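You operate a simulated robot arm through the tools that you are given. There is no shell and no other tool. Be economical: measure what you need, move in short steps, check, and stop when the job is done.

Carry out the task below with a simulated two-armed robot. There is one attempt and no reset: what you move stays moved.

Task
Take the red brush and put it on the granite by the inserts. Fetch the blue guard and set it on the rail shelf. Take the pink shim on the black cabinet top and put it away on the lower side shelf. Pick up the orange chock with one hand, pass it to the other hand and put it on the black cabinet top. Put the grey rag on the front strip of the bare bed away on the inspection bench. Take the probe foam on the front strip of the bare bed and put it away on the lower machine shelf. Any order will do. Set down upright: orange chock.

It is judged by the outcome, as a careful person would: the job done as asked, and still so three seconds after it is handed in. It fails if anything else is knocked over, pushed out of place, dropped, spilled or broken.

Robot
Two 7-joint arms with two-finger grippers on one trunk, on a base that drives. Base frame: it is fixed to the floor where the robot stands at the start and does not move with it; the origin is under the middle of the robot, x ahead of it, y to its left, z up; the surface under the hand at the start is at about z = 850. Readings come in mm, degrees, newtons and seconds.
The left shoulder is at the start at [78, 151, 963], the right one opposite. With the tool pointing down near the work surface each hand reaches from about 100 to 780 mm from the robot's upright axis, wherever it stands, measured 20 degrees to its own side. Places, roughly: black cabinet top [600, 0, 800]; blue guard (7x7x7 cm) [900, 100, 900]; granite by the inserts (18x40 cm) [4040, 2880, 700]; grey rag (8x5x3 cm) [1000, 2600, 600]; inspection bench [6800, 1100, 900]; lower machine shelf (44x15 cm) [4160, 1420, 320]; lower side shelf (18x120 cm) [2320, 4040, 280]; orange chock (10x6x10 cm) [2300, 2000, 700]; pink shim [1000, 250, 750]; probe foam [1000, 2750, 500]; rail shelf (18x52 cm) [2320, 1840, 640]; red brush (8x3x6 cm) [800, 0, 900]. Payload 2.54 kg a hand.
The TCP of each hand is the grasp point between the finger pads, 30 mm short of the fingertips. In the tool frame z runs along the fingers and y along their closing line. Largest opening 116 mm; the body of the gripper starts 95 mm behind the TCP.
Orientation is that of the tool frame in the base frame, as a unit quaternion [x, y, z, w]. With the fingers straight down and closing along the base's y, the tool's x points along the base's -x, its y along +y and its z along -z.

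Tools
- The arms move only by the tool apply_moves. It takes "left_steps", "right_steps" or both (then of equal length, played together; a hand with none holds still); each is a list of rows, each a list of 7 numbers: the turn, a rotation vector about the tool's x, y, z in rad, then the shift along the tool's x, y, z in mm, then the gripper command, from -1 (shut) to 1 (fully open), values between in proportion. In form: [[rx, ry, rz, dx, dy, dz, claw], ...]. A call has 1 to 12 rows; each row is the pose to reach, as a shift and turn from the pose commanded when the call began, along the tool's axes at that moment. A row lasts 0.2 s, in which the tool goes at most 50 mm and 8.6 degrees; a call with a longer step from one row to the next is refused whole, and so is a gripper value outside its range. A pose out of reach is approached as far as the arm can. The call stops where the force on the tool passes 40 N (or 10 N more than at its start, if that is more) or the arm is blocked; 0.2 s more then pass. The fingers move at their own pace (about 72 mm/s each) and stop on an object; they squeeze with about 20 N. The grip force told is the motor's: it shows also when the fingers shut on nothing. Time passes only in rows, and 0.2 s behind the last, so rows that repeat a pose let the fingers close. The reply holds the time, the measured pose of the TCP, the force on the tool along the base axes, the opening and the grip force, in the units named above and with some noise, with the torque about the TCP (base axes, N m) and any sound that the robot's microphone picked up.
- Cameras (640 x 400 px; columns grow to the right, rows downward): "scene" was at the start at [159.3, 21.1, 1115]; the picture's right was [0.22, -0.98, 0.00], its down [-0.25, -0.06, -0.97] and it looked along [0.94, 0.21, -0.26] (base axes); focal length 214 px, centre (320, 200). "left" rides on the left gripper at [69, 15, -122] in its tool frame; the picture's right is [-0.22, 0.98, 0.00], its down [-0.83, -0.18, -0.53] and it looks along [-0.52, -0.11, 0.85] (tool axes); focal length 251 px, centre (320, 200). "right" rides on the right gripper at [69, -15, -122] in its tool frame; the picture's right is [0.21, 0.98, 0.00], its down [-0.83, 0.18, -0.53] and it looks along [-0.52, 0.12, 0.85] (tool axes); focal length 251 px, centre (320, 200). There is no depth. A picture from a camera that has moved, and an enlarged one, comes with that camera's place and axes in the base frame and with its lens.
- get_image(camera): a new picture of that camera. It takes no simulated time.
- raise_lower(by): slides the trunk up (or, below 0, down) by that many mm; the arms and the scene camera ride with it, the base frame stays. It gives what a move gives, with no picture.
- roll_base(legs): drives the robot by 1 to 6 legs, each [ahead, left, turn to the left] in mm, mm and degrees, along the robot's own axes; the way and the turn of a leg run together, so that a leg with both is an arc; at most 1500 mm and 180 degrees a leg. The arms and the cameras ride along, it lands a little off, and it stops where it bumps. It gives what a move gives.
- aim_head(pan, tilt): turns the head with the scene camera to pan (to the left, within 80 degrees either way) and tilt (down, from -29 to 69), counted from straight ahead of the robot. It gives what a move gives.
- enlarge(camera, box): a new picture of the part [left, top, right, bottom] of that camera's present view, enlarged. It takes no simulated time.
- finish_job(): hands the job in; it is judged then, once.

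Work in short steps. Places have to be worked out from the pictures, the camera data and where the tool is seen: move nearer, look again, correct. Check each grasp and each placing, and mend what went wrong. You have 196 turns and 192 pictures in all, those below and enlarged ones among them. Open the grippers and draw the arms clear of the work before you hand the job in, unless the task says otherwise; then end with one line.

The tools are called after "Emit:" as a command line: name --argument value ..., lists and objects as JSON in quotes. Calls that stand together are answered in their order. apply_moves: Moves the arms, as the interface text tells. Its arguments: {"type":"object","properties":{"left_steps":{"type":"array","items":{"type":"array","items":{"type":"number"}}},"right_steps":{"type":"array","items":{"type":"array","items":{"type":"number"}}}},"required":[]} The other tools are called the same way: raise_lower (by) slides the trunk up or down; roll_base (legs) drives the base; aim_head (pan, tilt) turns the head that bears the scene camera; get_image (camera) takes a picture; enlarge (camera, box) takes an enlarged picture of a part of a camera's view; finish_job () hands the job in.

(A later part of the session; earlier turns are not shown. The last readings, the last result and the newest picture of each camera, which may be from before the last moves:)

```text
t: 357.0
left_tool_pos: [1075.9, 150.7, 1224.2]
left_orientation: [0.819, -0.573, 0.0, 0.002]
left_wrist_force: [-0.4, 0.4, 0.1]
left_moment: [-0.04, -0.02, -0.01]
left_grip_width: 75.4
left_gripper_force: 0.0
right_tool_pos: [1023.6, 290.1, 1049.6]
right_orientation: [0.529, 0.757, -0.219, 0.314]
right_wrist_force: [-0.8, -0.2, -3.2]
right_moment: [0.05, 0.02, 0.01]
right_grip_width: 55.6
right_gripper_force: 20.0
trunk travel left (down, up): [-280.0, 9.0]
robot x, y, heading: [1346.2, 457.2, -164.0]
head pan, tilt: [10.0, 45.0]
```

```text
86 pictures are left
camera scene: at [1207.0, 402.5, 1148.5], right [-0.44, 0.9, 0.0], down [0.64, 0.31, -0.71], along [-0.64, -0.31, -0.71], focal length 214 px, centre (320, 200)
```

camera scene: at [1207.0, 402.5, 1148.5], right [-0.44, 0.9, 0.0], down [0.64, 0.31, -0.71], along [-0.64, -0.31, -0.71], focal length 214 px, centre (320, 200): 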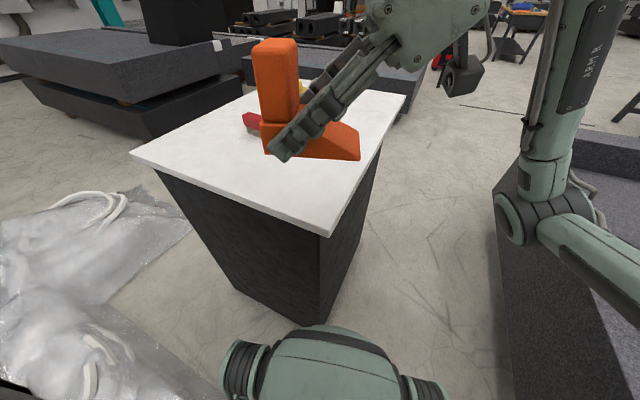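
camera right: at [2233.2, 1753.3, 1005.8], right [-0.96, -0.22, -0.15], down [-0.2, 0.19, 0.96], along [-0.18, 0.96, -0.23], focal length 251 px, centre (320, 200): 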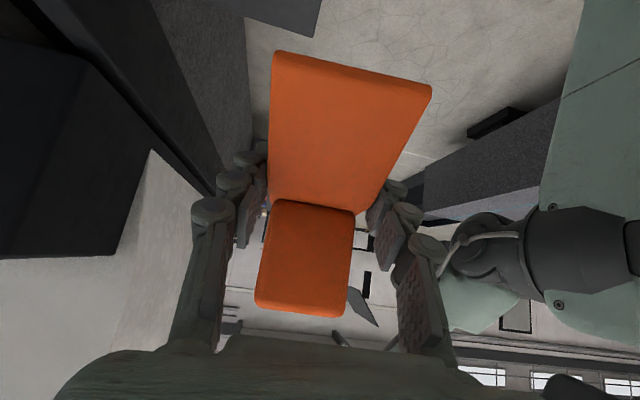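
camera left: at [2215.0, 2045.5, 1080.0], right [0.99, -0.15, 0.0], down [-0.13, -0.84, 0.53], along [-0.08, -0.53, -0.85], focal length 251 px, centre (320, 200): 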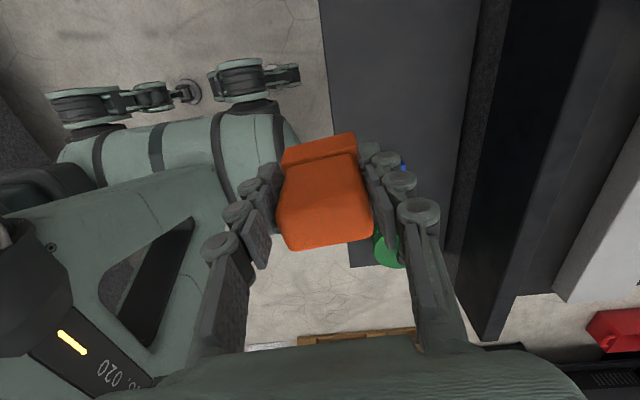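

I extend the chock out over the cabinet top, toward (880, 215).

Emit:
apply_moves --right_steps '[[0, 0, 0, -4, -40, 4, -1], [0, 0, 0, -8, -80, 8, -1], [0, 0, 0, -12, -120, 12, -1], [0, 0, 0, -15, -162, 15, -1]]'

Emit:
get_image --camera "scene"

```text
t: 358.0
left_tool_pos: [1075.1, 150.8, 1224.1]
left_orientation: [0.819, -0.574, 0.0, 0.001]
left_wrist_force: [0.0, 0.6, -0.9]
left_moment: [-0.01, 0.0, 0.0]
left_grip_width: 75.3
left_gripper_force: 0.1
right_tool_pos: [1022.5, 288.9, 1048.1]
right_orientation: [0.529, 0.758, -0.219, 0.314]
right_wrist_force: [-0.2, 0.8, -2.5]
right_moment: [-0.01, 0.01, -0.01]
right_grip_width: 55.6
right_gripper_force: 20.1
right hand out of reach, approached as far as the arm can: row 1, 2, 3, 4
trunk travel left (down, up): [-280.0, 9.0]
robot x, y, heading: [1341.0, 455.9, -163.9]
head pan, tilt: [10.0, 45.0]
```

```text
85 pictures are left
camera scene: at [1207.0, 402.5, 1148.4], right [-0.44, 0.9, 0.0], down [0.64, 0.31, -0.71], along [-0.64, -0.31, -0.71], focal length 214 px, centre (320, 200)
```

scene: 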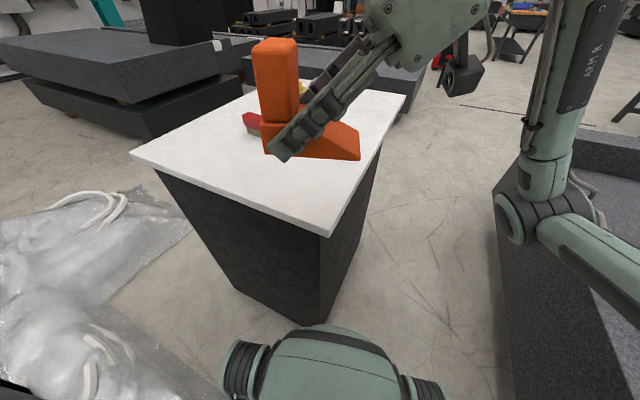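

The arm is at a wrist limit in this twist. I rotate the tool about the vertical toward straight-ahead while extending, which is its comfortable pose (chock stays level).

Emit:
apply_moves --right_steps '[[0.09, 0, 0.09, 0, -10, 0, -1], [0.18, 0, 0.18, 0, -20, 0, -1], [0.27, 0, 0.27, 0, -35, 0, -1], [0.36, 0, 0.36, 0, -55, 0, -1], [0.45, 0, 0.45, 0, -75, 0, -1], [0.54, 0, 0.54, 0, -100, 0, -1], [0.63, 0, 0.63, 0, -125, 0, -1], [0.72, 0, 0.72, 0, -150, 0, -1]]'

Emit:
get_image --camera "scene"

```text
t: 359.8
left_tool_pos: [1075.1, 149.9, 1224.1]
left_orientation: [0.819, -0.574, 0.002, 0.0]
left_wrist_force: [-0.5, 0.0, 0.5]
left_moment: [0.03, 0.03, -0.01]
left_grip_width: 75.3
left_gripper_force: 0.1
right_tool_pos: [878.6, 244.6, 1050.7]
right_orientation: [0.832, 0.402, -0.343, 0.166]
right_wrist_force: [0.3, 0.5, -3.6]
right_moment: [0.02, -0.04, 0.01]
right_grip_width: 55.4
right_gripper_force: 20.2
trunk travel left (down, up): [-280.0, 9.0]
robot x, y, heading: [1344.4, 457.5, -163.8]
head pan, tilt: [10.0, 45.0]
```

```text
84 pictures are left
camera scene: at [1206.9, 402.3, 1148.4], right [-0.44, 0.9, 0.0], down [0.64, 0.31, -0.71], along [-0.64, -0.31, -0.71], focal length 214 px, centre (320, 200)
```

scene: 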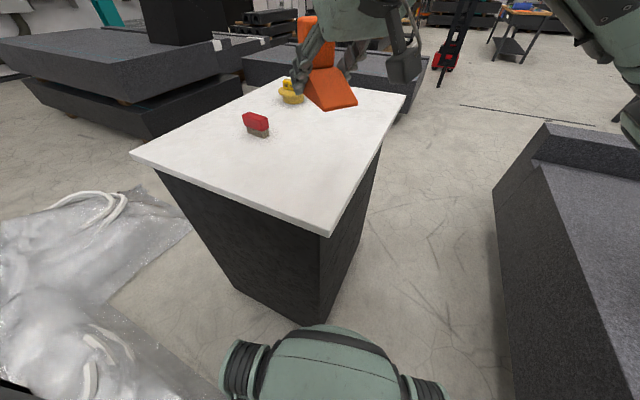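

Now comfortable and over the table. I shift slightly inboard and lower to about 30 mm above the top.

Emit:
apply_moves --right_steps '[[0, 0, 0, 14, 2, 23, -1], [0, 0, 0, 28, 4, 45, -1], [0, 0, 0, 42, 7, 68, -1], [0, 0, 0, 56, 9, 90, -1], [0, 0, 0, 70, 11, 113, -1]]'

Emit:
get_image --camera "scene"

Emit:
get_image --camera "right"

```text
t: 361.0
left_tool_pos: [1074.3, 150.4, 1223.0]
left_orientation: [0.819, -0.574, 0.001, 0.0]
left_wrist_force: [-0.8, -1.0, -0.2]
left_moment: [-0.02, -0.01, 0.03]
left_grip_width: 75.6
left_gripper_force: 0.1
right_tool_pos: [869.2, 213.0, 923.0]
right_orientation: [0.831, 0.403, -0.345, 0.167]
right_wrist_force: [0.9, 0.1, -1.8]
right_moment: [0.0, 0.0, -0.01]
right_grip_width: 55.4
right_gripper_force: 20.0
trunk travel left (down, up): [-280.0, 9.0]
robot x, y, heading: [1346.9, 458.0, -163.7]
head pan, tilt: [10.0, 45.0]
```

```text
83 pictures are left
camera scene: at [1206.7, 402.4, 1148.4], right [-0.44, 0.9, 0.0], down [0.64, 0.31, -0.71], along [-0.63, -0.31, -0.71], focal length 214 px, centre (320, 200)
```

scene: 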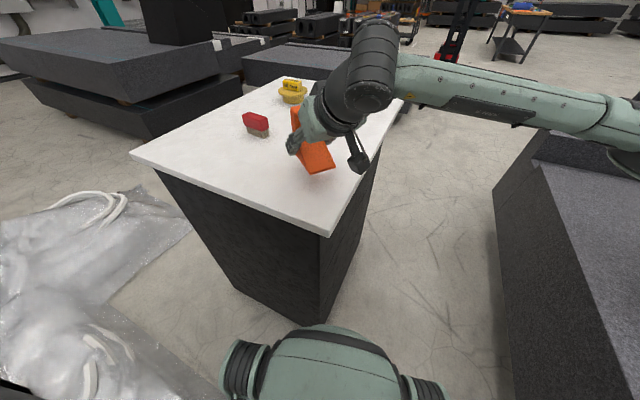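

```text
82 pictures are left
camera right: at [940.3, 328.0, 959.8], right [0.86, -0.49, -0.15], down [0.01, -0.27, 0.96], along [-0.51, -0.83, -0.23], focal length 251 px, centre (320, 200)
```

right: 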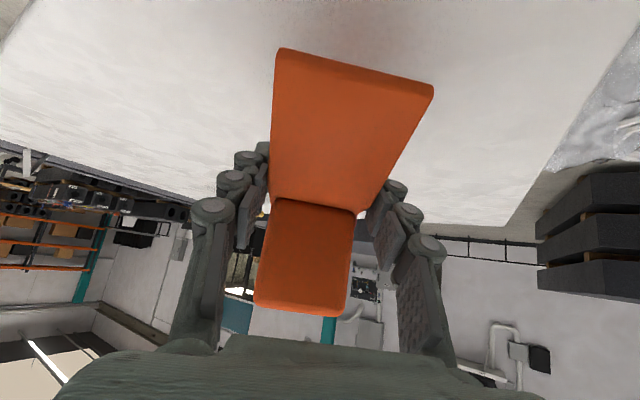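

Emit:
apply_moves --right_steps '[[0, 0, 0, 14, 0, 14, -1], [0, 0, 0, 20, 0, 20, -1], [0, 0, 0, 22, 0, 22, -1], [0, 0, 0, 24, 0, 24, -1], [0, 0, 0, 26, 0, 26, -1], [0, 0, 0, 27.5, 0, 27.5, -1]]'

Emit:
enlarge --camera "scene" --box '[230, 70, 430, 220]'

```text
t: 362.4
left_tool_pos: [1075.1, 151.9, 1222.4]
left_orientation: [0.819, -0.574, 0.0, 0.001]
left_wrist_force: [-0.6, -0.1, 0.1]
left_moment: [0.01, 0.02, 0.02]
left_grip_width: 75.5
left_gripper_force: 0.0
right_tool_pos: [869.6, 213.0, 882.1]
right_orientation: [0.831, 0.405, -0.343, 0.168]
right_wrist_force: [0.0, 0.4, -3.9]
right_moment: [-0.04, -0.04, 0.0]
right_grip_width: 55.5
right_gripper_force: 19.9
trunk travel left (down, up): [-280.0, 9.0]
robot x, y, heading: [1345.3, 456.0, -164.0]
head pan, tilt: [10.0, 45.0]
```

```text
2.67 times, centred on (330, 145) of scene
camera zoom: at [1206.9, 402.5, 1148.4], right [-0.44, 0.9, 0.0], down [0.64, 0.31, -0.71], along [-0.64, -0.31, -0.71], focal length 572 px, centre (293, 347)
```

zoom: 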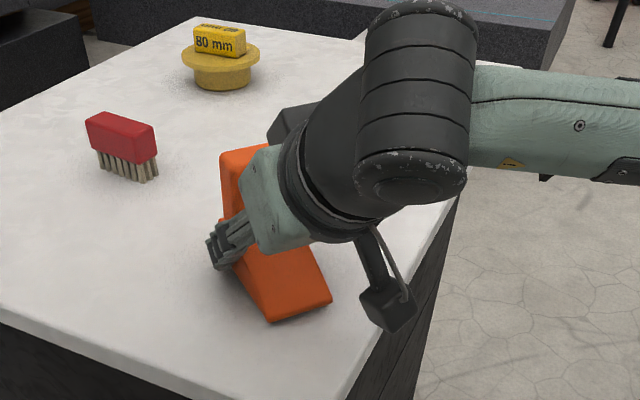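

Emit:
apply_moves --right_steps '[[0, 0, 0, 1.4, 0, 1.4, -1], [0, 0, 0, 2.8, 0, 2.8, -1], [0, 0, 0, 4.2, 0, 4.2, -1], [0, 0, 0, 5.6, 0, 5.6, -1]]'

```text
t: 363.4
left_tool_pos: [1076.7, 151.0, 1224.3]
left_orientation: [0.82, -0.573, 0.001, 0.001]
left_wrist_force: [0.1, -0.3, -0.4]
left_moment: [-0.01, 0.01, -0.03]
left_grip_width: 75.2
left_gripper_force: 0.0
right_tool_pos: [869.8, 213.4, 877.9]
right_orientation: [0.83, 0.403, -0.347, 0.168]
right_wrist_force: [1.8, 3.9, 8.8]
right_moment: [0.44, -0.26, 0.09]
right_grip_width: 55.6
right_gripper_force: 20.1
trunk travel left (down, up): [-280.0, 9.0]
robot x, y, heading: [1344.8, 456.2, -164.0]
head pan, tilt: [10.0, 45.0]
```

Contact (≈12 N). I open and back off along the tool axis.

Emit:
apply_moves --right_steps '[[0, 0, 0, -1, 0, -1, 0.2], [0, 0, 0, -1, 0, -1, 0.6], [0, 0, 0, -1, 0, -1, 0.8], [0, 0, 0, -1, 0, -20, 0.8], [0, 0, 0, -1, 0, -50, 0.8], [0, 0, 0, -10, 0, -90, 0.8], [0, 0, 0, -30, 0, -120, 0.8], [0, 0, 0, -60, 0, -150, 0.8]]'

Emit:
get_image --camera "right"

Emit:
get_image --camera "scene"

```text
t: 365.2
left_tool_pos: [1076.4, 151.8, 1224.1]
left_orientation: [0.819, -0.573, 0.001, 0.001]
left_wrist_force: [0.1, 0.3, -0.5]
left_moment: [-0.02, 0.03, -0.01]
left_grip_width: 75.3
left_gripper_force: 0.0
right_tool_pos: [908.7, 261.8, 1026.6]
right_orientation: [0.832, 0.403, -0.344, 0.166]
right_wrist_force: [-0.3, 0.0, 0.0]
right_moment: [0.0, 0.0, -0.01]
right_grip_width: 104.5
right_gripper_force: 0.1
trunk travel left (down, up): [-280.0, 9.0]
robot x, y, heading: [1343.2, 455.3, -164.0]
head pan, tilt: [10.0, 45.0]
```

```text
80 pictures are left
camera right: at [980.9, 376.4, 1063.2], right [0.86, -0.48, -0.15], down [0.02, -0.28, 0.96], along [-0.51, -0.83, -0.23], focal length 251 px, centre (320, 200)
```

right: 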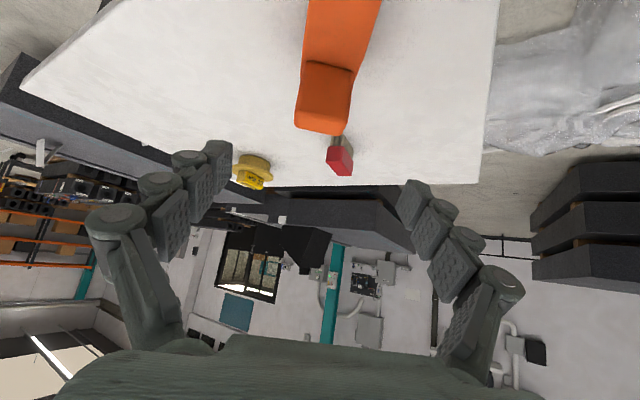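

```text
79 pictures are left
camera scene: at [1207.4, 402.6, 1148.5], right [-0.44, 0.9, 0.0], down [0.64, 0.31, -0.71], along [-0.64, -0.31, -0.71], focal length 214 px, centre (320, 200)
```

scene: 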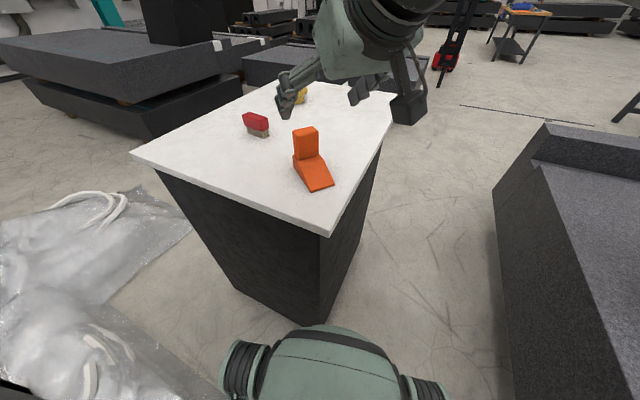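

The chock stands upright. I withdraw and level the right hand while the left hand turns to match the brush (long axis at ~68°).

Emit:
apply_moves --right_steps '[[0, 0, 0, 0, 0, -30, 0.8], [0, 0, 0, 0, 0, -60, 0.8], [0, 0, 0, 0, 0, -90, 0.8], [0, 0.131, 0, 0, 0, -110, 0.8], [0, 0.262, 0, 0, 0, -130, 0.8], [0, 0.393, 0, 0, 0, -140, 0.8], [0, 0.524, 0, 0, 0, -140, 0.8], [0, 0.655, 0, 0, 0, -140, 0.8], [0, 0.785, 0, 0, 0, -140, 0.8], [0, 0.785, 0, 0, 0, -140, 0.8]]' --left_steps '[[0, 0, -0.145, 0, 0, 0, 1], [0, 0, -0.29, 0, 0, 0, 1], [0, 0, -0.435, 0, 0, 0, 1], [0, 0, -0.58, 0, 0, 0, 1], [0, 0, -0.725, 0, 0, 0, 1], [0, 0, -0.87, 0, 0, 0, 1], [0, 0, -1.015, 0, 0, 0, 1], [0, 0, -1.16, 0, 0, 0, 1], [0, 0, -1.305, 0, 0, 0, 1], [0, 0, -1.45, 0, 0, 0, 1]]'

Emit:
apply_moves --left_steps '[[0, 0, -0.14, 0, 0, 0, 1], [0, 0, -0.28, 0, 0, 0, 1], [0, 0, -0.42, 0, 0, 0, 1], [0, 0, -0.56, 0, 0, 0, 1], [0, 0, -0.7, 0, 0, 0, 1], [0, 0, -0.84, 0, 0, 0, 1], [0, 0, -0.96, 0, 0, 0, 1]]'

Emit:
get_image --camera "left"

```text
t: 367.4
left_tool_pos: [1075.1, 150.5, 1223.4]
left_orientation: [0.993, 0.115, -0.001, 0.001]
left_wrist_force: [-0.6, 0.7, -0.2]
left_moment: [-0.02, -0.02, -0.03]
left_grip_width: 115.8
left_gripper_force: 0.1
right_tool_pos: [969.7, 341.2, 1121.2]
right_orientation: [0.9, 0.437, 0.001, -0.001]
right_wrist_force: [-0.5, -0.6, -0.3]
right_moment: [0.01, -0.02, 0.01]
right_grip_width: 104.3
right_gripper_force: 0.1
trunk travel left (down, up): [-280.0, 9.0]
robot x, y, heading: [1345.2, 455.8, -163.8]
head pan, tilt: [10.0, 45.0]
```

```text
t: 369.0
left_tool_pos: [1073.8, 150.7, 1224.6]
left_orientation: [0.828, 0.56, -0.001, 0.0]
left_wrist_force: [0.1, -0.3, -0.4]
left_moment: [-0.01, -0.02, 0.03]
left_grip_width: 116.2
left_gripper_force: 0.0
right_tool_pos: [970.7, 342.1, 1122.9]
right_orientation: [0.9, 0.437, 0.0, 0.001]
right_wrist_force: [0.1, -0.3, 0.0]
right_moment: [-0.01, 0.02, 0.02]
right_grip_width: 104.4
right_gripper_force: 0.1
trunk travel left (down, up): [-280.0, 9.0]
robot x, y, heading: [1343.8, 456.5, -164.0]
head pan, tilt: [10.0, 45.0]
```

```text
78 pictures are left
camera left: at [1114.0, 210.1, 1345.8], right [0.83, -0.56, 0.0], down [-0.47, -0.7, 0.54], along [-0.3, -0.44, -0.84], focal length 251 px, centre (320, 200)
```

left: 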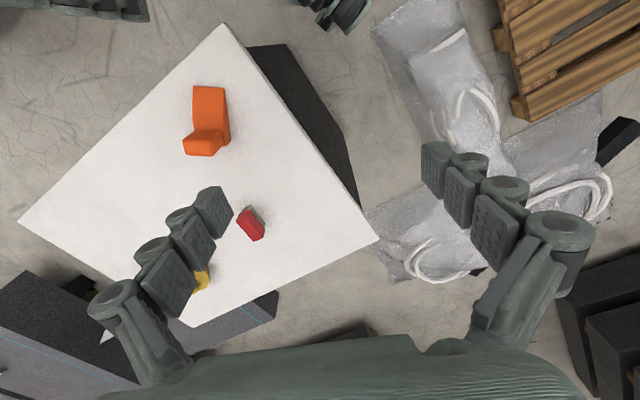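

Brush at ≈(791, 14). I move the left hand over it, still high, and look at its orientation.

Emit:
apply_moves --left_steps '[[0, 0, 0, -26, -23, 10, 1], [0, 0, 0, -52, -47, 20, 1], [0, 0, 0, -78, -70, 30, 1], [0, 0, 0, -104, -94, 45, 1], [0, 0, 0, -130, -118, 65, 1], [0, 0, 0, -156, -142, 90, 1], [0, 0, 0, -182, -165, 115, 1], [0, 0, 0, -208, -188, 145, 1], [0, 0, 0, -232, -211, 174, 1]]'

Emit:
get_image --camera "left"

```text
t: 371.0
left_tool_pos: [793.4, 11.9, 1047.4]
left_orientation: [0.828, 0.56, 0.001, 0.001]
left_wrist_force: [-0.8, -0.8, 1.7]
left_moment: [0.01, -0.01, -0.01]
left_grip_width: 115.7
left_gripper_force: 0.0
right_tool_pos: [968.4, 339.2, 1123.4]
right_orientation: [0.899, 0.437, 0.001, 0.0]
right_wrist_force: [-0.6, -0.8, -0.4]
right_moment: [0.05, -0.03, 0.03]
right_grip_width: 104.7
right_gripper_force: 0.0
trunk travel left (down, up): [-280.0, 9.0]
robot x, y, heading: [1344.0, 456.4, -163.9]
head pan, tilt: [10.0, 45.0]
```

```text
77 pictures are left
camera left: at [832.2, 70.4, 1170.1], right [0.83, -0.56, 0.0], down [-0.48, -0.7, 0.53], along [-0.3, -0.44, -0.85], focal length 251 px, centre (320, 200)
```

left: 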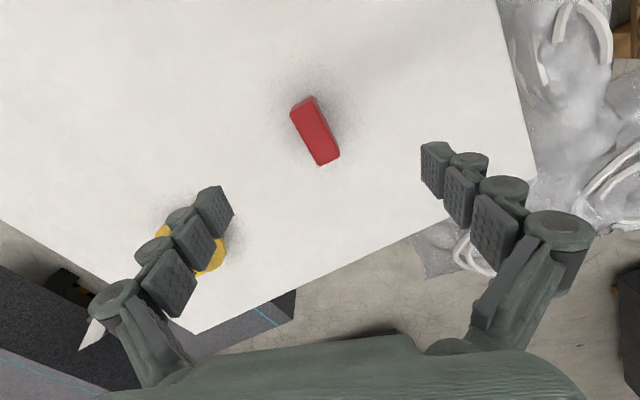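

Brush needs −8° more yaw and a small shift. I align, descend so the pads hold the red handle, and close.

Emit:
apply_moves --left_steps '[[0, 0, -0.07, -5, -3, 30, 0.8], [0, 0, -0.145, -9, -6, 65, 0.5], [0, 0, -0.145, -9, -6, 100, 0.3], [0, 0, -0.145, -9, -6, 135, 0.3], [0, 0, -0.145, -9, -6, 152, 0.3], [0, 0, -0.145, -9, -6, 152, -0.3], [0, 0, -0.145, -9, -6, 152, -0.8], [0, 0, -0.145, -9, -6, 152, -1], [0, 0, -0.145, -9, -6, 152, -1]]'

Emit:
get_image --camera "left"

```text
t: 373.0
left_tool_pos: [784.6, 8.2, 899.3]
left_orientation: [0.786, 0.618, -0.001, 0.0]
left_wrist_force: [-0.6, 0.0, -0.2]
left_moment: [0.01, 0.01, 0.0]
left_grip_width: 29.0
left_gripper_force: 19.8
right_tool_pos: [970.5, 340.4, 1123.2]
right_orientation: [0.9, 0.437, 0.0, 0.0]
right_wrist_force: [0.0, -0.2, 0.0]
right_moment: [-0.02, 0.0, -0.04]
right_grip_width: 104.2
right_gripper_force: 0.1
trunk travel left (down, up): [-280.0, 9.0]
robot x, y, heading: [1346.0, 462.3, -163.9]
head pan, tilt: [10.0, 45.0]
```

```text
76 pictures are left
camera left: at [815.0, 71.5, 1021.1], right [0.9, -0.44, 0.0], down [-0.37, -0.76, 0.54], along [-0.23, -0.48, -0.84], focal length 251 px, centre (320, 200)
```

left: 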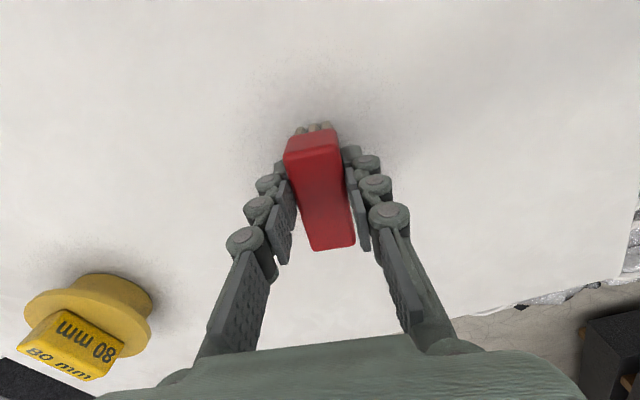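

Brush handle gripped (29 mm). I lift it high, draw it in, and lower nothing else; then back away from the cabinet.

Emit:
apply_moves --left_steps '[[0, 0, 0, 0, 0, -20, -1], [0, 0, 0, 0, 0, -60, -1], [0, 0, 0, 0, 0, -105, -1], [0, 0, 0, 0, 0, -150, -1], [0, 0, 0, 10, 20, -190, -1], [0, 0, 0, 25, 45, -220, -1], [0, 0, 0, 45, 80, -235, -1], [0, 0, 0, 60, 105, -240, -1], [0, 0, 0, 75, 130, -240, -1]]'

Emit:
get_image --camera "scene"

Emit:
get_image --camera "left"

```text
t: 375.0
left_tool_pos: [928.6, 49.7, 1138.5]
left_orientation: [0.786, 0.618, -0.001, 0.0]
left_wrist_force: [0.4, 0.4, -0.8]
left_moment: [-0.01, 0.06, 0.02]
left_grip_width: 29.0
left_gripper_force: 20.1
left hand out of reach, approached as far as the arm can: row 4
right_tool_pos: [971.1, 340.9, 1124.4]
right_orientation: [0.9, 0.437, -0.001, 0.0]
right_wrist_force: [-0.1, -0.3, 0.5]
right_moment: [-0.01, 0.04, 0.01]
right_grip_width: 104.5
right_gripper_force: 0.1
trunk travel left (down, up): [-280.0, 9.0]
robot x, y, heading: [1346.8, 458.5, -163.9]
head pan, tilt: [10.0, 45.0]
```

```text
75 pictures are left
camera scene: at [1207.7, 402.7, 1148.6], right [-0.44, 0.9, 0.0], down [0.63, 0.31, -0.71], along [-0.64, -0.31, -0.71], focal length 214 px, centre (320, 200)
```

scene: 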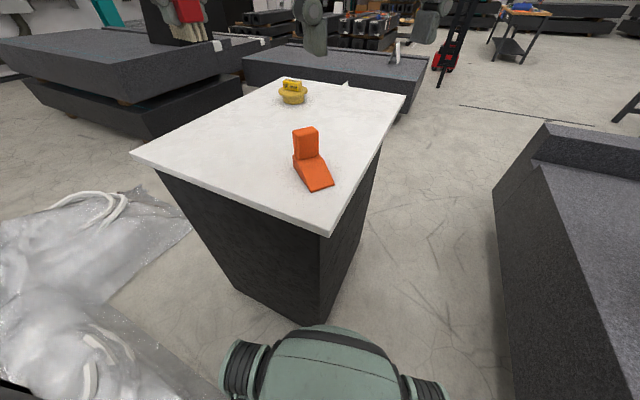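

```text
74 pictures are left
camera left: at [957.9, 113.8, 1260.4], right [0.9, -0.44, 0.0], down [-0.37, -0.76, 0.53], along [-0.23, -0.48, -0.84], focal length 251 px, centre (320, 200)
```

left: 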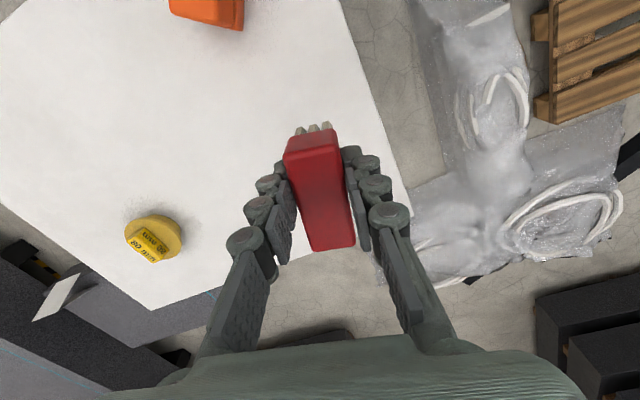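

Everything on the cabinet is in order. I back out, turn, and drive down the lane toward the far side of the machine.

Emit:
roll_base --legs '[[-435, -98, 0], [0, 0, 164], [1400, 60, 0], [1400, 0, 0]]'

Emit:
aim_head --pan 50 --tilt 20

Emit:
get_image --camera "scene"

```text
t: 397.8
left_tool_pos: [5027.8, 1171.7, 1138.3]
left_orientation: [-0.529, 0.849, 0.001, 0.001]
left_wrist_force: [-0.3, -0.4, 0.4]
left_moment: [0.04, -0.02, -0.01]
left_grip_width: 29.1
left_gripper_force: 19.0
right_tool_pos: [4922.0, 897.5, 1123.3]
right_orientation: [-0.335, 0.942, 0.0, 0.0]
right_wrist_force: [0.3, 0.1, 1.0]
right_moment: [0.01, -0.05, 0.05]
right_grip_width: 104.6
right_gripper_force: 0.1
trunk travel left (down, up): [-280.0, 9.0]
robot x, y, heading: [4529.6, 863.7, 3.6]
head pan, tilt: [10.0, 45.0]
```

```text
t: 398.9
left_tool_pos: [5027.8, 1172.1, 1138.2]
left_orientation: [-0.528, 0.849, 0.0, 0.001]
left_wrist_force: [-0.3, 0.1, -0.8]
left_moment: [-0.02, 0.02, 0.01]
left_grip_width: 28.9
left_gripper_force: 20.0
right_tool_pos: [4921.0, 896.7, 1122.7]
right_orientation: [-0.336, 0.942, 0.0, -0.001]
right_wrist_force: [-0.1, -1.1, 0.1]
right_moment: [0.0, 0.01, 0.01]
right_grip_width: 104.4
right_gripper_force: 0.1
trunk travel left (down, up): [-280.0, 9.0]
robot x, y, heading: [4527.5, 865.9, 3.4]
head pan, tilt: [50.0, 20.0]
```

```text
73 pictures are left
camera scene: at [4654.2, 945.1, 1187.1], right [0.8, -0.6, 0.0], down [-0.2, -0.28, -0.94], along [0.56, 0.75, -0.34], focal length 214 px, centre (320, 200)
```

scene: 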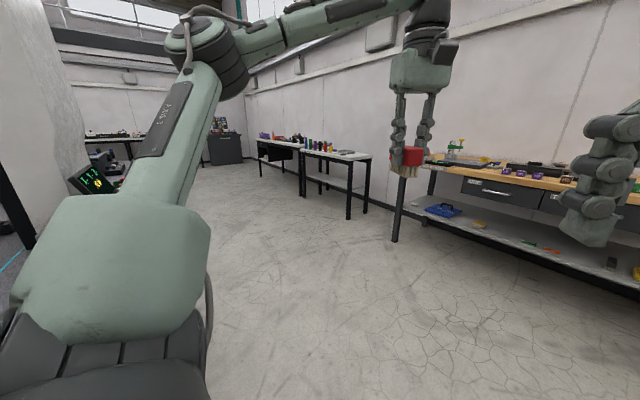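

My own arm blocks the view left. I move on a little and turn left to look along the machine's back side.

Emit:
roll_base --legs '[[400, 0, 0], [0, 0, 100]]'

Emit:
aim_head --pan 0 --tilt 20

Emit:
get_image --camera "scene"

```text
t: 405.8
left_tool_pos: [4537.2, 1314.2, 1138.7]
left_orientation: [0.992, -0.126, -0.001, 0.0]
left_wrist_force: [-1.3, 0.1, -1.4]
left_moment: [0.0, -0.01, -0.07]
left_grip_width: 28.9
left_gripper_force: 19.7
right_tool_pos: [4828.9, 1266.3, 1123.4]
right_orientation: [0.943, -0.334, 0.0, 0.0]
right_wrist_force: [0.0, -0.4, -0.3]
right_moment: [0.0, 0.01, -0.01]
right_grip_width: 104.3
right_gripper_force: 0.0
trunk travel left (down, up): [-280.0, 9.0]
robot x, y, heading: [4937.9, 890.3, 105.2]
head pan, tilt: [50.0, 20.0]
```

```text
t: 407.0
left_tool_pos: [4537.3, 1314.8, 1138.1]
left_orientation: [0.992, -0.125, -0.001, 0.0]
left_wrist_force: [-0.6, -1.0, -1.0]
left_moment: [0.01, 0.01, -0.02]
left_grip_width: 29.2
left_gripper_force: 19.6
right_tool_pos: [4827.7, 1266.1, 1122.7]
right_orientation: [0.943, -0.334, 0.0, 0.0]
right_wrist_force: [-0.6, -0.8, 0.8]
right_moment: [-0.01, -0.04, 0.02]
right_grip_width: 104.5
right_gripper_force: 0.0
trunk travel left (down, up): [-280.0, 9.0]
robot x, y, heading: [4935.8, 890.4, 105.1]
head pan, tilt: [0.0, 20.0]
```

```text
72 pictures are left
camera scene: at [4895.9, 1045.6, 1187.1], right [0.96, 0.26, 0.0], down [0.09, -0.33, -0.94], along [-0.25, 0.91, -0.34], focal length 214 px, centre (320, 200)
```

scene: 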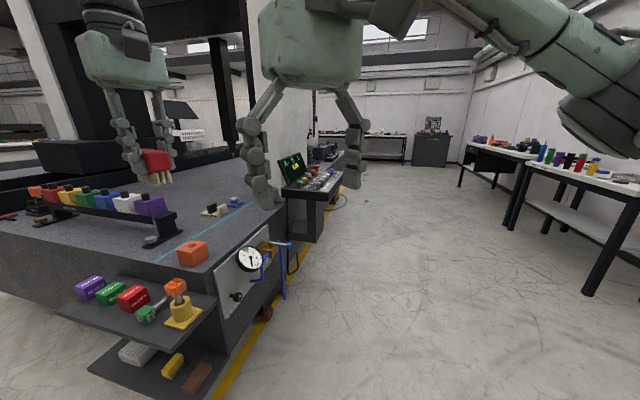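

Emit:
enlarge --camera "scene" --box '[160, 120, 380, 260]'

Emit:
enlarge --camera "scene" --box '[0, 150, 220, 290]'

```text
2.86 times, centred on (270, 190) of scene
camera zoom: at [4895.9, 1045.6, 1187.1], right [0.96, 0.26, 0.0], down [0.09, -0.33, -0.94], along [-0.25, 0.91, -0.34], focal length 613 px, centre (463, 229)
```

zoom: 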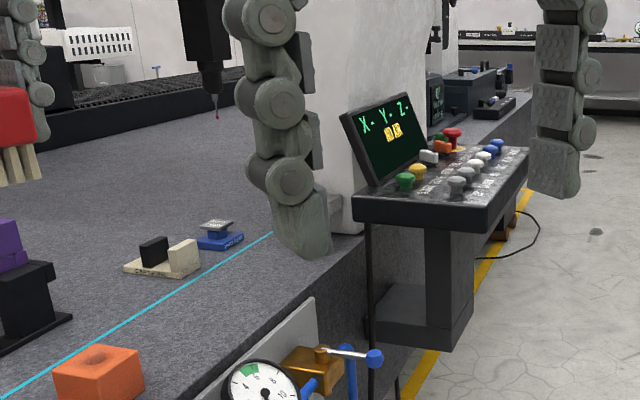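

```text
2.86 times, centred on (110, 220) of scene
camera zoom: at [4895.9, 1045.6, 1187.1], right [0.96, 0.26, 0.0], down [0.09, -0.33, -0.94], along [-0.25, 0.91, -0.34], focal length 613 px, centre (920, 143)
```

zoom: 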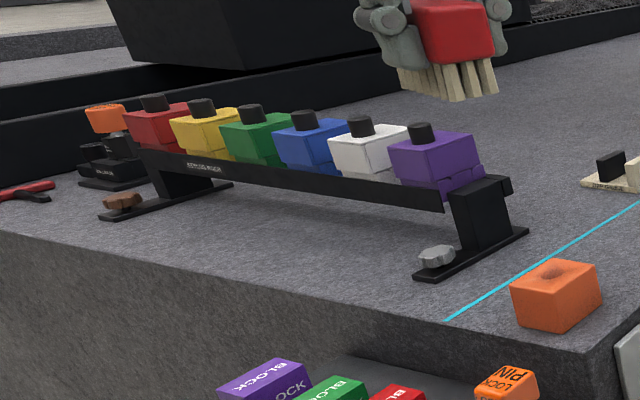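

The target (4040, 2880) lies beyond the bridge column, past the control console. I drive along the back side and face the machine there.

Emit:
roll_base --legs '[[0, 0, -15], [1400, -280, 0], [400, 0, 0], [0, 0, 90]]'

Emit:
get_image --camera "scene"

```text
t: 421.1
left_tool_pos: [4676.4, 2442.1, 1137.8]
left_orientation: [0.868, 0.496, -0.001, 0.0]
left_wrist_force: [-0.2, 0.9, -1.0]
left_moment: [0.05, -0.02, 0.0]
left_grip_width: 29.2
left_gripper_force: 20.2
right_tool_pos: [4804.3, 2709.1, 1122.9]
right_orientation: [0.954, 0.301, 0.0, 0.0]
right_wrist_force: [0.2, 0.5, -0.8]
right_moment: [0.02, 0.0, -0.02]
right_grip_width: 104.5
right_gripper_force: 0.0
trunk travel left (down, up): [-280.0, 9.0]
robot x, y, heading: [5195.8, 2709.7, 179.1]
head pan, tilt: [0.0, 20.0]
```

```text
69 pictures are left
camera scene: at [5034.8, 2712.8, 1187.1], right [0.01, 1.0, 0.0], down [0.34, 0.0, -0.94], along [-0.94, 0.01, -0.34], focal length 214 px, centre (320, 200)
```

scene: 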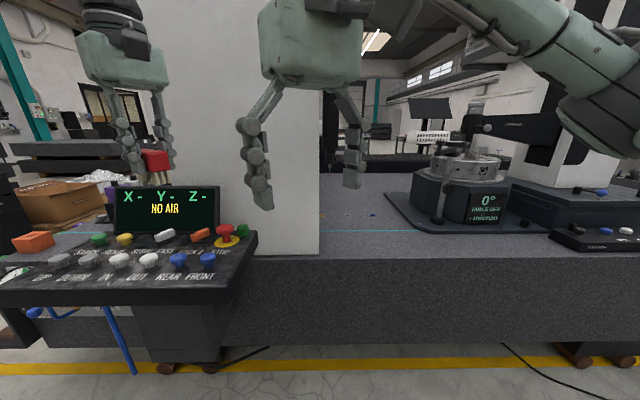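

Emit:
enlarge --camera "scene" --box '[300, 160, 480, 270]'

Emit:
aim_head --pan -15 --tilt 25

Emit:
get_image --camera "scene"

```text
3.56 times, centred on (390, 215) of scene
camera zoom: at [5034.8, 2712.8, 1187.1], right [0.01, 1.0, 0.0], down [0.34, 0.0, -0.94], along [-0.94, 0.01, -0.34], focal length 763 px, centre (71, 147)
```

zoom: 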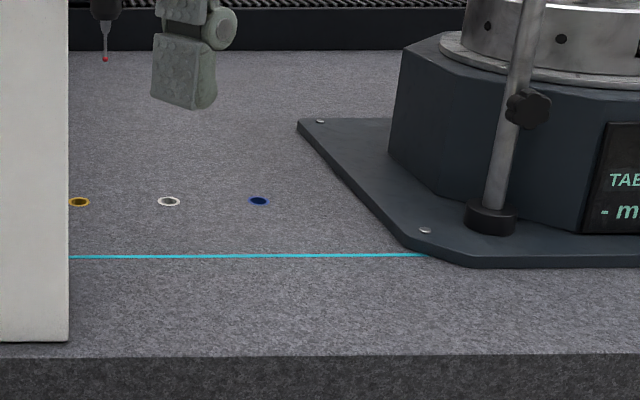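

```text
t: 421.8
left_tool_pos: [4677.5, 2441.9, 1138.1]
left_orientation: [0.868, 0.496, 0.0, 0.0]
left_wrist_force: [0.3, -1.3, -1.0]
left_moment: [0.03, 0.01, 0.03]
left_grip_width: 28.9
left_gripper_force: 19.9
right_tool_pos: [4803.2, 2708.7, 1122.8]
right_orientation: [0.954, 0.3, 0.0, 0.0]
right_wrist_force: [0.0, 0.2, 0.1]
right_moment: [0.01, 0.01, 0.02]
right_grip_width: 104.5
right_gripper_force: 0.0
trunk travel left (down, up): [-280.0, 9.0]
robot x, y, heading: [5196.9, 2708.8, 179.3]
head pan, tilt: [-15.0, 25.0]
```

```text
67 pictures are left
camera scene: at [5039.3, 2736.6, 1179.1], right [0.27, 0.96, 0.0], down [0.41, -0.11, -0.91], along [-0.87, 0.25, -0.42], focal length 214 px, centre (320, 200)
```

scene: 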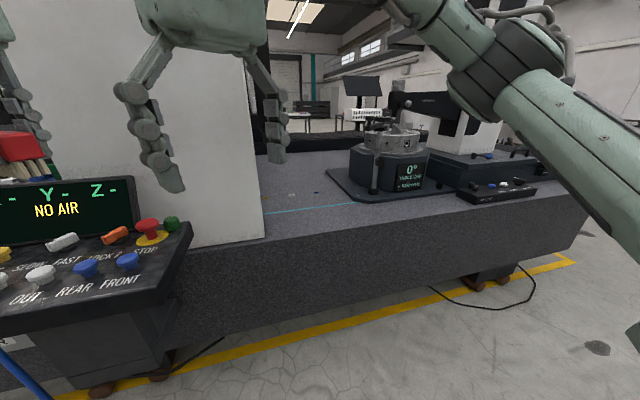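

The coloured threaded inserts are in the granite at x≈3940; the free strip between them and the cyan line (x≈4116), y≈2880, is the target. I position the base so the left hand can reach it.

Emit:
roll_base --legs '[[0, -350, 0.7], [430, 0, 0]]'

Emit:
raise_lower --by -80

Emit:
aim_head --pan 5 --tilt 45

Emit:
get_image --camera "scene"

```text
t: 427.9
left_tool_pos: [4276.5, 2791.3, 1151.8]
left_orientation: [0.871, 0.49, -0.018, 0.001]
left_wrist_force: [-1.4, 0.1, -0.3]
left_moment: [0.02, 0.0, -0.01]
left_grip_width: 29.4
left_gripper_force: 20.1
right_tool_pos: [4395.2, 3049.3, 1125.6]
right_orientation: [0.952, 0.308, -0.005, 0.002]
right_wrist_force: [0.5, 1.6, 0.4]
right_moment: [-0.07, 0.05, 0.02]
right_grip_width: 104.5
right_gripper_force: 0.0
trunk travel left (down, up): [-280.0, 9.0]
robot x, y, heading: [4786.2, 3051.4, -179.9]
head pan, tilt: [-15.0, 25.0]
stopped in leg 2: the robot was blocked; the commanded pose is now the measured one
```

```text
t: 429.1
left_tool_pos: [4276.2, 2793.3, 1071.9]
left_orientation: [0.871, 0.491, -0.016, 0.004]
left_wrist_force: [0.3, -0.6, -0.2]
left_moment: [0.02, -0.02, 0.0]
left_grip_width: 29.4
left_gripper_force: 20.3
right_tool_pos: [4394.9, 3050.4, 1045.7]
right_orientation: [0.952, 0.307, -0.006, 0.003]
right_wrist_force: [-0.3, -0.3, -0.2]
right_moment: [-0.02, 0.04, 0.01]
right_grip_width: 104.3
right_gripper_force: 0.2
trunk travel left (down, up): [-200.0, 89.0]
robot x, y, heading: [4778.5, 3052.7, -179.8]
head pan, tilt: [-15.0, 25.0]
```

```text
t: 429.9
left_tool_pos: [4275.9, 2792.5, 1071.3]
left_orientation: [0.872, 0.49, -0.018, 0.003]
left_wrist_force: [0.3, 0.3, -0.7]
left_moment: [0.01, -0.01, 0.03]
left_grip_width: 29.0
left_gripper_force: 20.3
right_tool_pos: [4394.1, 3051.2, 1044.9]
right_orientation: [0.952, 0.307, -0.006, 0.003]
right_wrist_force: [-0.3, -0.5, -0.5]
right_moment: [-0.02, 0.02, 0.01]
right_grip_width: 104.2
right_gripper_force: 0.0
trunk travel left (down, up): [-200.0, 89.0]
robot x, y, heading: [4780.8, 3051.4, -179.8]
head pan, tilt: [5.0, 45.0]
```

```text
66 pictures are left
camera scene: at [4637.9, 3052.0, 1069.5], right [-0.09, 1.0, -0.01], down [0.7, 0.06, -0.71], along [-0.71, -0.07, -0.7], focal length 214 px, centre (320, 200)
```

scene: 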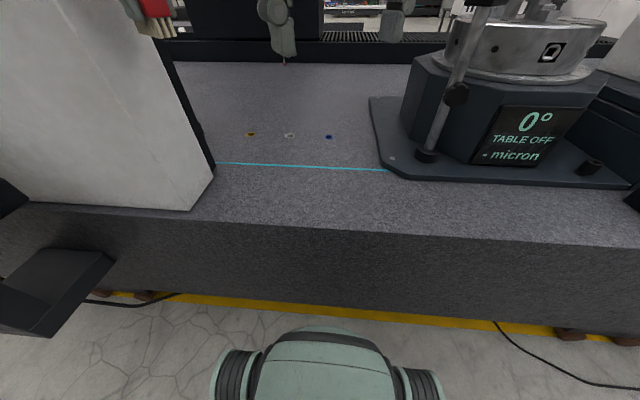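

The left arm seems to have brushed the bridge column (slight tilt of the hand). I back off a little and bring the left hand inward before approaching again.

Emit:
roll_base --legs '[[-80, 0, 0]]'

Emit:
aim_head --pan 35 --tilt 10

Emit:
get_image --camera "scene"

Emit:
get_image --camera "left"

```text
t: 430.9
left_tool_pos: [4348.8, 2785.5, 1064.0]
left_orientation: [0.871, 0.492, -0.01, 0.0]
left_wrist_force: [0.1, 0.4, -1.0]
left_moment: [0.02, 0.01, 0.0]
left_grip_width: 29.3
left_gripper_force: 20.4
right_tool_pos: [4468.9, 3045.2, 1042.2]
right_orientation: [0.952, 0.306, -0.001, 0.0]
right_wrist_force: [0.3, 0.1, 0.0]
right_moment: [0.01, 0.01, 0.02]
right_grip_width: 104.4
right_gripper_force: 0.0
trunk travel left (down, up): [-200.0, 89.0]
robot x, y, heading: [4860.5, 3052.8, 180.2]
head pan, tilt: [5.0, 45.0]
```

```text
t: 432.0
left_tool_pos: [4348.8, 2785.5, 1063.6]
left_orientation: [0.87, 0.492, -0.009, 0.001]
left_wrist_force: [-0.4, -0.1, -2.5]
left_moment: [0.01, 0.05, 0.0]
left_grip_width: 29.3
left_gripper_force: 20.0
right_tool_pos: [4468.9, 3046.4, 1043.1]
right_orientation: [0.952, 0.306, -0.001, 0.001]
right_wrist_force: [-1.2, -0.2, 0.0]
right_moment: [0.02, -0.01, 0.01]
right_grip_width: 104.4
right_gripper_force: 0.0
trunk travel left (down, up): [-200.0, 89.0]
robot x, y, heading: [4862.1, 3052.6, 179.8]
head pan, tilt: [35.0, 10.0]
```

```text
65 pictures are left
camera scene: at [4716.4, 2999.8, 1123.3], right [-0.57, 0.82, 0.0], down [0.14, 0.1, -0.98], along [-0.81, -0.56, -0.17], focal length 214 px, centre (320, 200)
```

scene: 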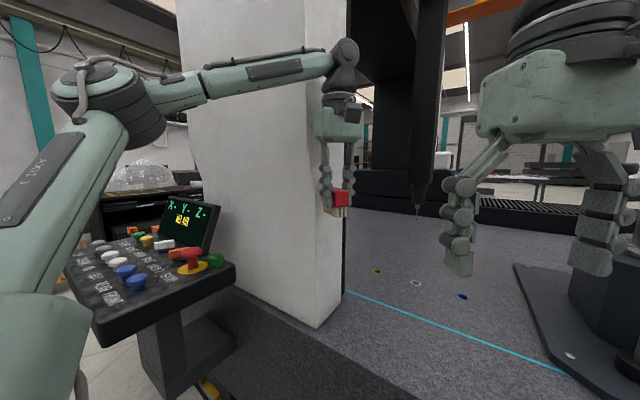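

```text
64 pictures are left
camera left: at [4398.1, 2839.0, 1185.3], right [0.73, -0.69, 0.0], down [-0.57, -0.61, 0.55], along [-0.38, -0.4, -0.84], focal length 251 px, centre (320, 200)
```

left: 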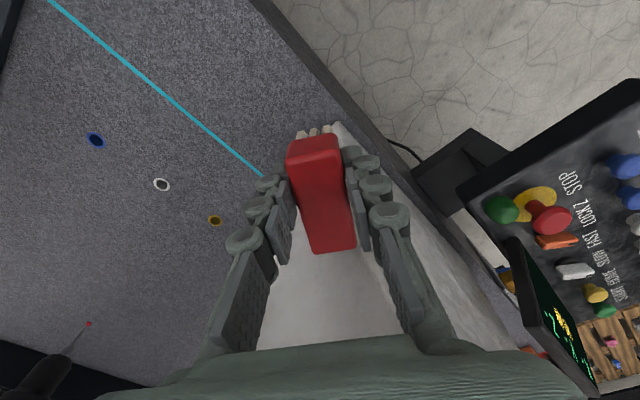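

The left forearm runs close to the column. I'll shift right and use the strip near the blue insert (y≈2980), keeping the arm well clear of the column.

Emit:
roll_base --legs '[[0, -160, 0.2]]'

Emit:
apply_moves --left_steps '[[-0.007, 0.017, 0, 10, -6, 0, -1], [-0.007, 0.017, 0, 20, -12, 0, -1], [-0.007, 0.017, 0, 30, -18, 0, -1]]' --right_steps '[[0, 0, 0, 20, -20, 0, 0.8], [0, 0, 0, 40, -40, 0, 0.8], [0, 0, 0, 50, -60, 0, 0.8]]'

Emit:
roll_base --legs '[[110, 0, 0]]'

Emit:
get_image --camera "scene"

```text
t: 434.2
left_tool_pos: [4349.5, 2945.1, 1064.3]
left_orientation: [0.87, 0.494, -0.01, 0.001]
left_wrist_force: [-0.4, 0.3, -0.7]
left_moment: [-0.01, 0.01, 0.01]
left_grip_width: 29.1
left_gripper_force: 20.1
right_tool_pos: [4468.6, 3206.8, 1042.6]
right_orientation: [0.952, 0.307, -0.001, -0.001]
right_wrist_force: [0.8, -0.1, -0.2]
right_moment: [-0.03, 0.0, -0.03]
right_grip_width: 104.4
right_gripper_force: 0.1
trunk travel left (down, up): [-200.0, 89.0]
robot x, y, heading: [4860.0, 3215.6, -180.1]
head pan, tilt: [35.0, 10.0]
```

```text
t: 435.0
left_tool_pos: [4350.5, 2980.9, 1064.5]
left_orientation: [0.869, 0.494, -0.001, 0.001]
left_wrist_force: [0.4, -0.3, -0.6]
left_moment: [-0.02, 0.01, 0.01]
left_grip_width: 29.0
left_gripper_force: 20.0
right_tool_pos: [4473.7, 3284.7, 1042.3]
right_orientation: [0.952, 0.308, 0.0, 0.001]
right_wrist_force: [-0.2, -0.3, -0.3]
right_moment: [-0.02, -0.01, -0.03]
right_grip_width: 104.2
right_gripper_force: 0.0
trunk travel left (down, up): [-200.0, 89.0]
robot x, y, heading: [4859.8, 3214.5, -179.7]
head pan, tilt: [35.0, 10.0]
```

```text
t: 436.2
left_tool_pos: [4237.0, 2979.7, 1063.4]
left_orientation: [0.869, 0.494, 0.0, -0.001]
left_wrist_force: [-0.7, -0.3, -0.7]
left_moment: [0.01, -0.06, 0.0]
left_grip_width: 29.4
left_gripper_force: 20.2
right_tool_pos: [4363.0, 3285.3, 1042.4]
right_orientation: [0.951, 0.309, -0.001, 0.0]
right_wrist_force: [-0.2, 0.8, 0.7]
right_moment: [0.0, -0.03, -0.02]
right_grip_width: 104.3
right_gripper_force: 0.1
trunk travel left (down, up): [-200.0, 89.0]
robot x, y, heading: [4751.8, 3213.2, -179.9]
head pan, tilt: [35.0, 10.0]
```

```text
63 pictures are left
camera scene: at [4604.9, 3161.1, 1123.3], right [-0.58, 0.82, 0.0], down [0.14, 0.1, -0.98], along [-0.81, -0.57, -0.17], focal length 214 px, centre (320, 200)
```

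scene: 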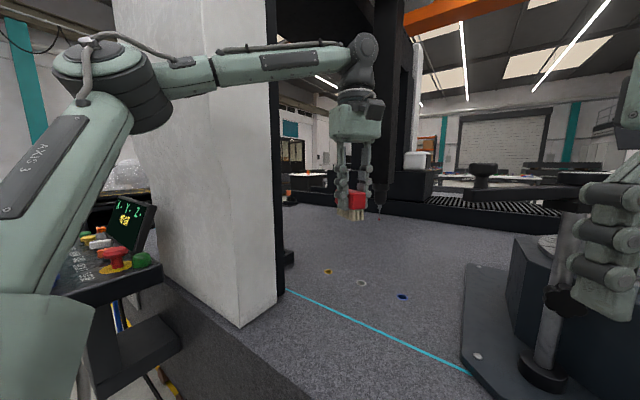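

No contact this time. I extend the left hand out to (4045, 2975) and partway down.

Emit:
apply_moves --left_steps '[[0, 0, 0, -17, -27, 0, -1], [0, 0, 0, -34, -54, 10, -1], [0, 0, 0, -51, -81, 30, -1], [0, 0, 0, -68, -108, 55, -1], [0, 0, 0, -85, -135, 85, -1], [0, 0, 0, -102, -162, 115, -1], [0, 0, 0, -102, -162, 150, -1]]'

Emit:
get_image --camera "scene"

Emit:
get_image --camera "left"

```text
t: 437.8
left_tool_pos: [4085.8, 2957.2, 913.0]
left_orientation: [0.869, 0.494, -0.002, -0.002]
left_wrist_force: [0.2, 0.7, -0.7]
left_moment: [0.03, 0.0, -0.01]
left_grip_width: 28.9
left_gripper_force: 19.6
left hand out of reach, approached as far as the arm can: row 4, 5, 6, 7
right_tool_pos: [4363.7, 3285.1, 1043.3]
right_orientation: [0.951, 0.308, -0.001, 0.0]
right_wrist_force: [0.4, 0.7, -0.3]
right_moment: [0.04, 0.0, 0.04]
right_grip_width: 104.3
right_gripper_force: 0.0
trunk travel left (down, up): [-200.0, 89.0]
robot x, y, heading: [4745.2, 3213.3, -179.9]
head pan, tilt: [35.0, 10.0]
```

```text
62 pictures are left
camera scene: at [4606.0, 3161.1, 1123.6], right [-0.58, 0.82, 0.0], down [0.14, 0.1, -0.98], along [-0.81, -0.57, -0.17], focal length 214 px, centre (320, 200)
```

scene: 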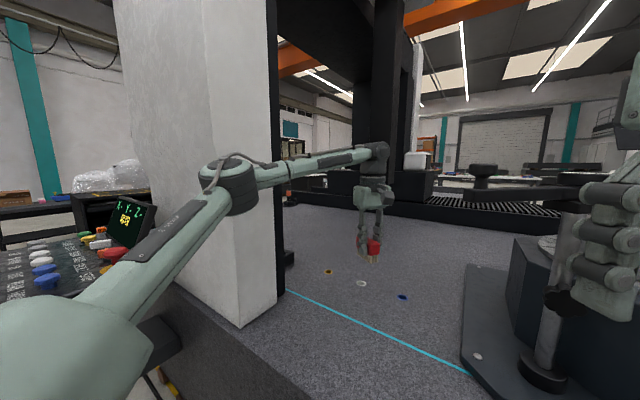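

```text
61 pictures are left
camera left: at [4134.5, 3010.1, 1034.6], right [0.73, -0.68, 0.0], down [-0.58, -0.62, 0.54], along [-0.37, -0.39, -0.84], focal length 251 px, centre (320, 200)
```

left: 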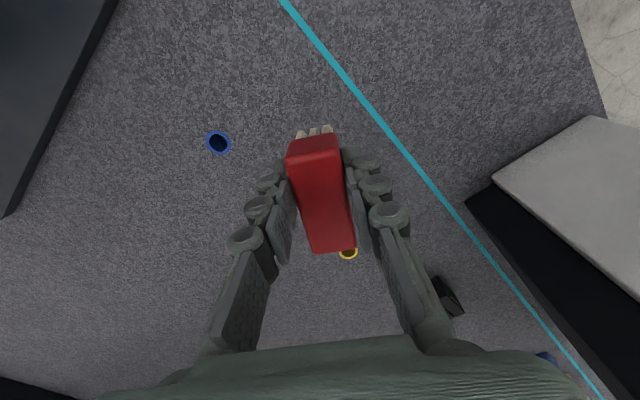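

The reach is limited at this height but improves lower down. I descend toward 760 and see where the hand comes.

Emit:
apply_moves --left_steps '[[0, 0, 0, 0, 0, 35, -1], [0, 0, 0, 0, 0, 70, -1], [0, 0, 0, 0, 0, 105, -1], [0, 0, 0, 0, 0, 140, -1]]'

Emit:
get_image --camera "left"

```text
t: 438.8
left_tool_pos: [4085.5, 2957.0, 772.1]
left_orientation: [0.87, 0.493, -0.001, -0.001]
left_wrist_force: [-1.2, 0.0, -0.8]
left_moment: [0.0, -0.04, 0.0]
left_grip_width: 29.0
left_gripper_force: 20.0
right_tool_pos: [4362.8, 3284.7, 1042.7]
right_orientation: [0.951, 0.308, 0.0, 0.0]
right_wrist_force: [0.6, -0.2, 0.7]
right_moment: [-0.03, 0.04, 0.0]
right_grip_width: 104.2
right_gripper_force: 0.0
trunk travel left (down, up): [-200.0, 89.0]
robot x, y, heading: [4746.9, 3213.9, -179.9]
head pan, tilt: [35.0, 10.0]
```

```text
60 pictures are left
camera left: at [4133.4, 3008.1, 894.4], right [0.73, -0.68, 0.0], down [-0.58, -0.62, 0.53], along [-0.37, -0.39, -0.85], focal length 251 px, centre (320, 200)
```

left: 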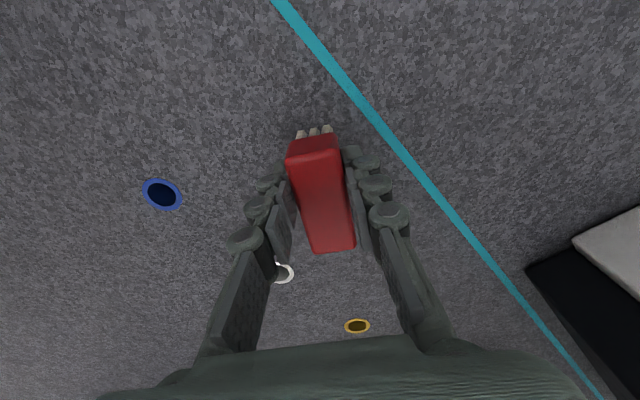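

Now move 40 mm further from the cyan line toward the inserts.

Emit:
apply_moves --left_steps '[[0, 0, 0, -8, -18, 0, -1], [0, 0, 0, -16, -37, 0, -1], [0, 0, 0, -16, -37, 8, -1]]'

Emit:
get_image --camera "left"

```text
t: 439.6
left_tool_pos: [4082.9, 2949.1, 774.5]
left_orientation: [0.869, 0.494, -0.001, -0.001]
left_wrist_force: [-1.2, -0.3, -0.9]
left_moment: [-0.03, 0.04, 0.01]
left_grip_width: 29.2
left_gripper_force: 19.5
left hand out of reach, approached as far as the arm can: row 1, 2, 3
right_tool_pos: [4363.5, 3284.7, 1042.6]
right_orientation: [0.951, 0.309, -0.001, 0.0]
right_wrist_force: [1.0, 0.1, 0.2]
right_moment: [-0.02, -0.02, 0.06]
right_grip_width: 104.3
right_gripper_force: 0.1
trunk travel left (down, up): [-200.0, 89.0]
robot x, y, heading: [4747.8, 3213.4, -179.7]
head pan, tilt: [35.0, 10.0]
```

```text
59 pictures are left
camera left: at [4129.5, 3000.4, 896.4], right [0.73, -0.68, 0.0], down [-0.58, -0.62, 0.53], along [-0.37, -0.39, -0.84], focal length 251 px, centre (320, 200)
```

left: 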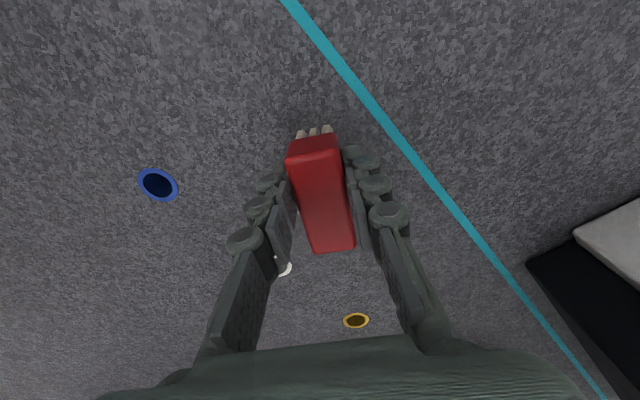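

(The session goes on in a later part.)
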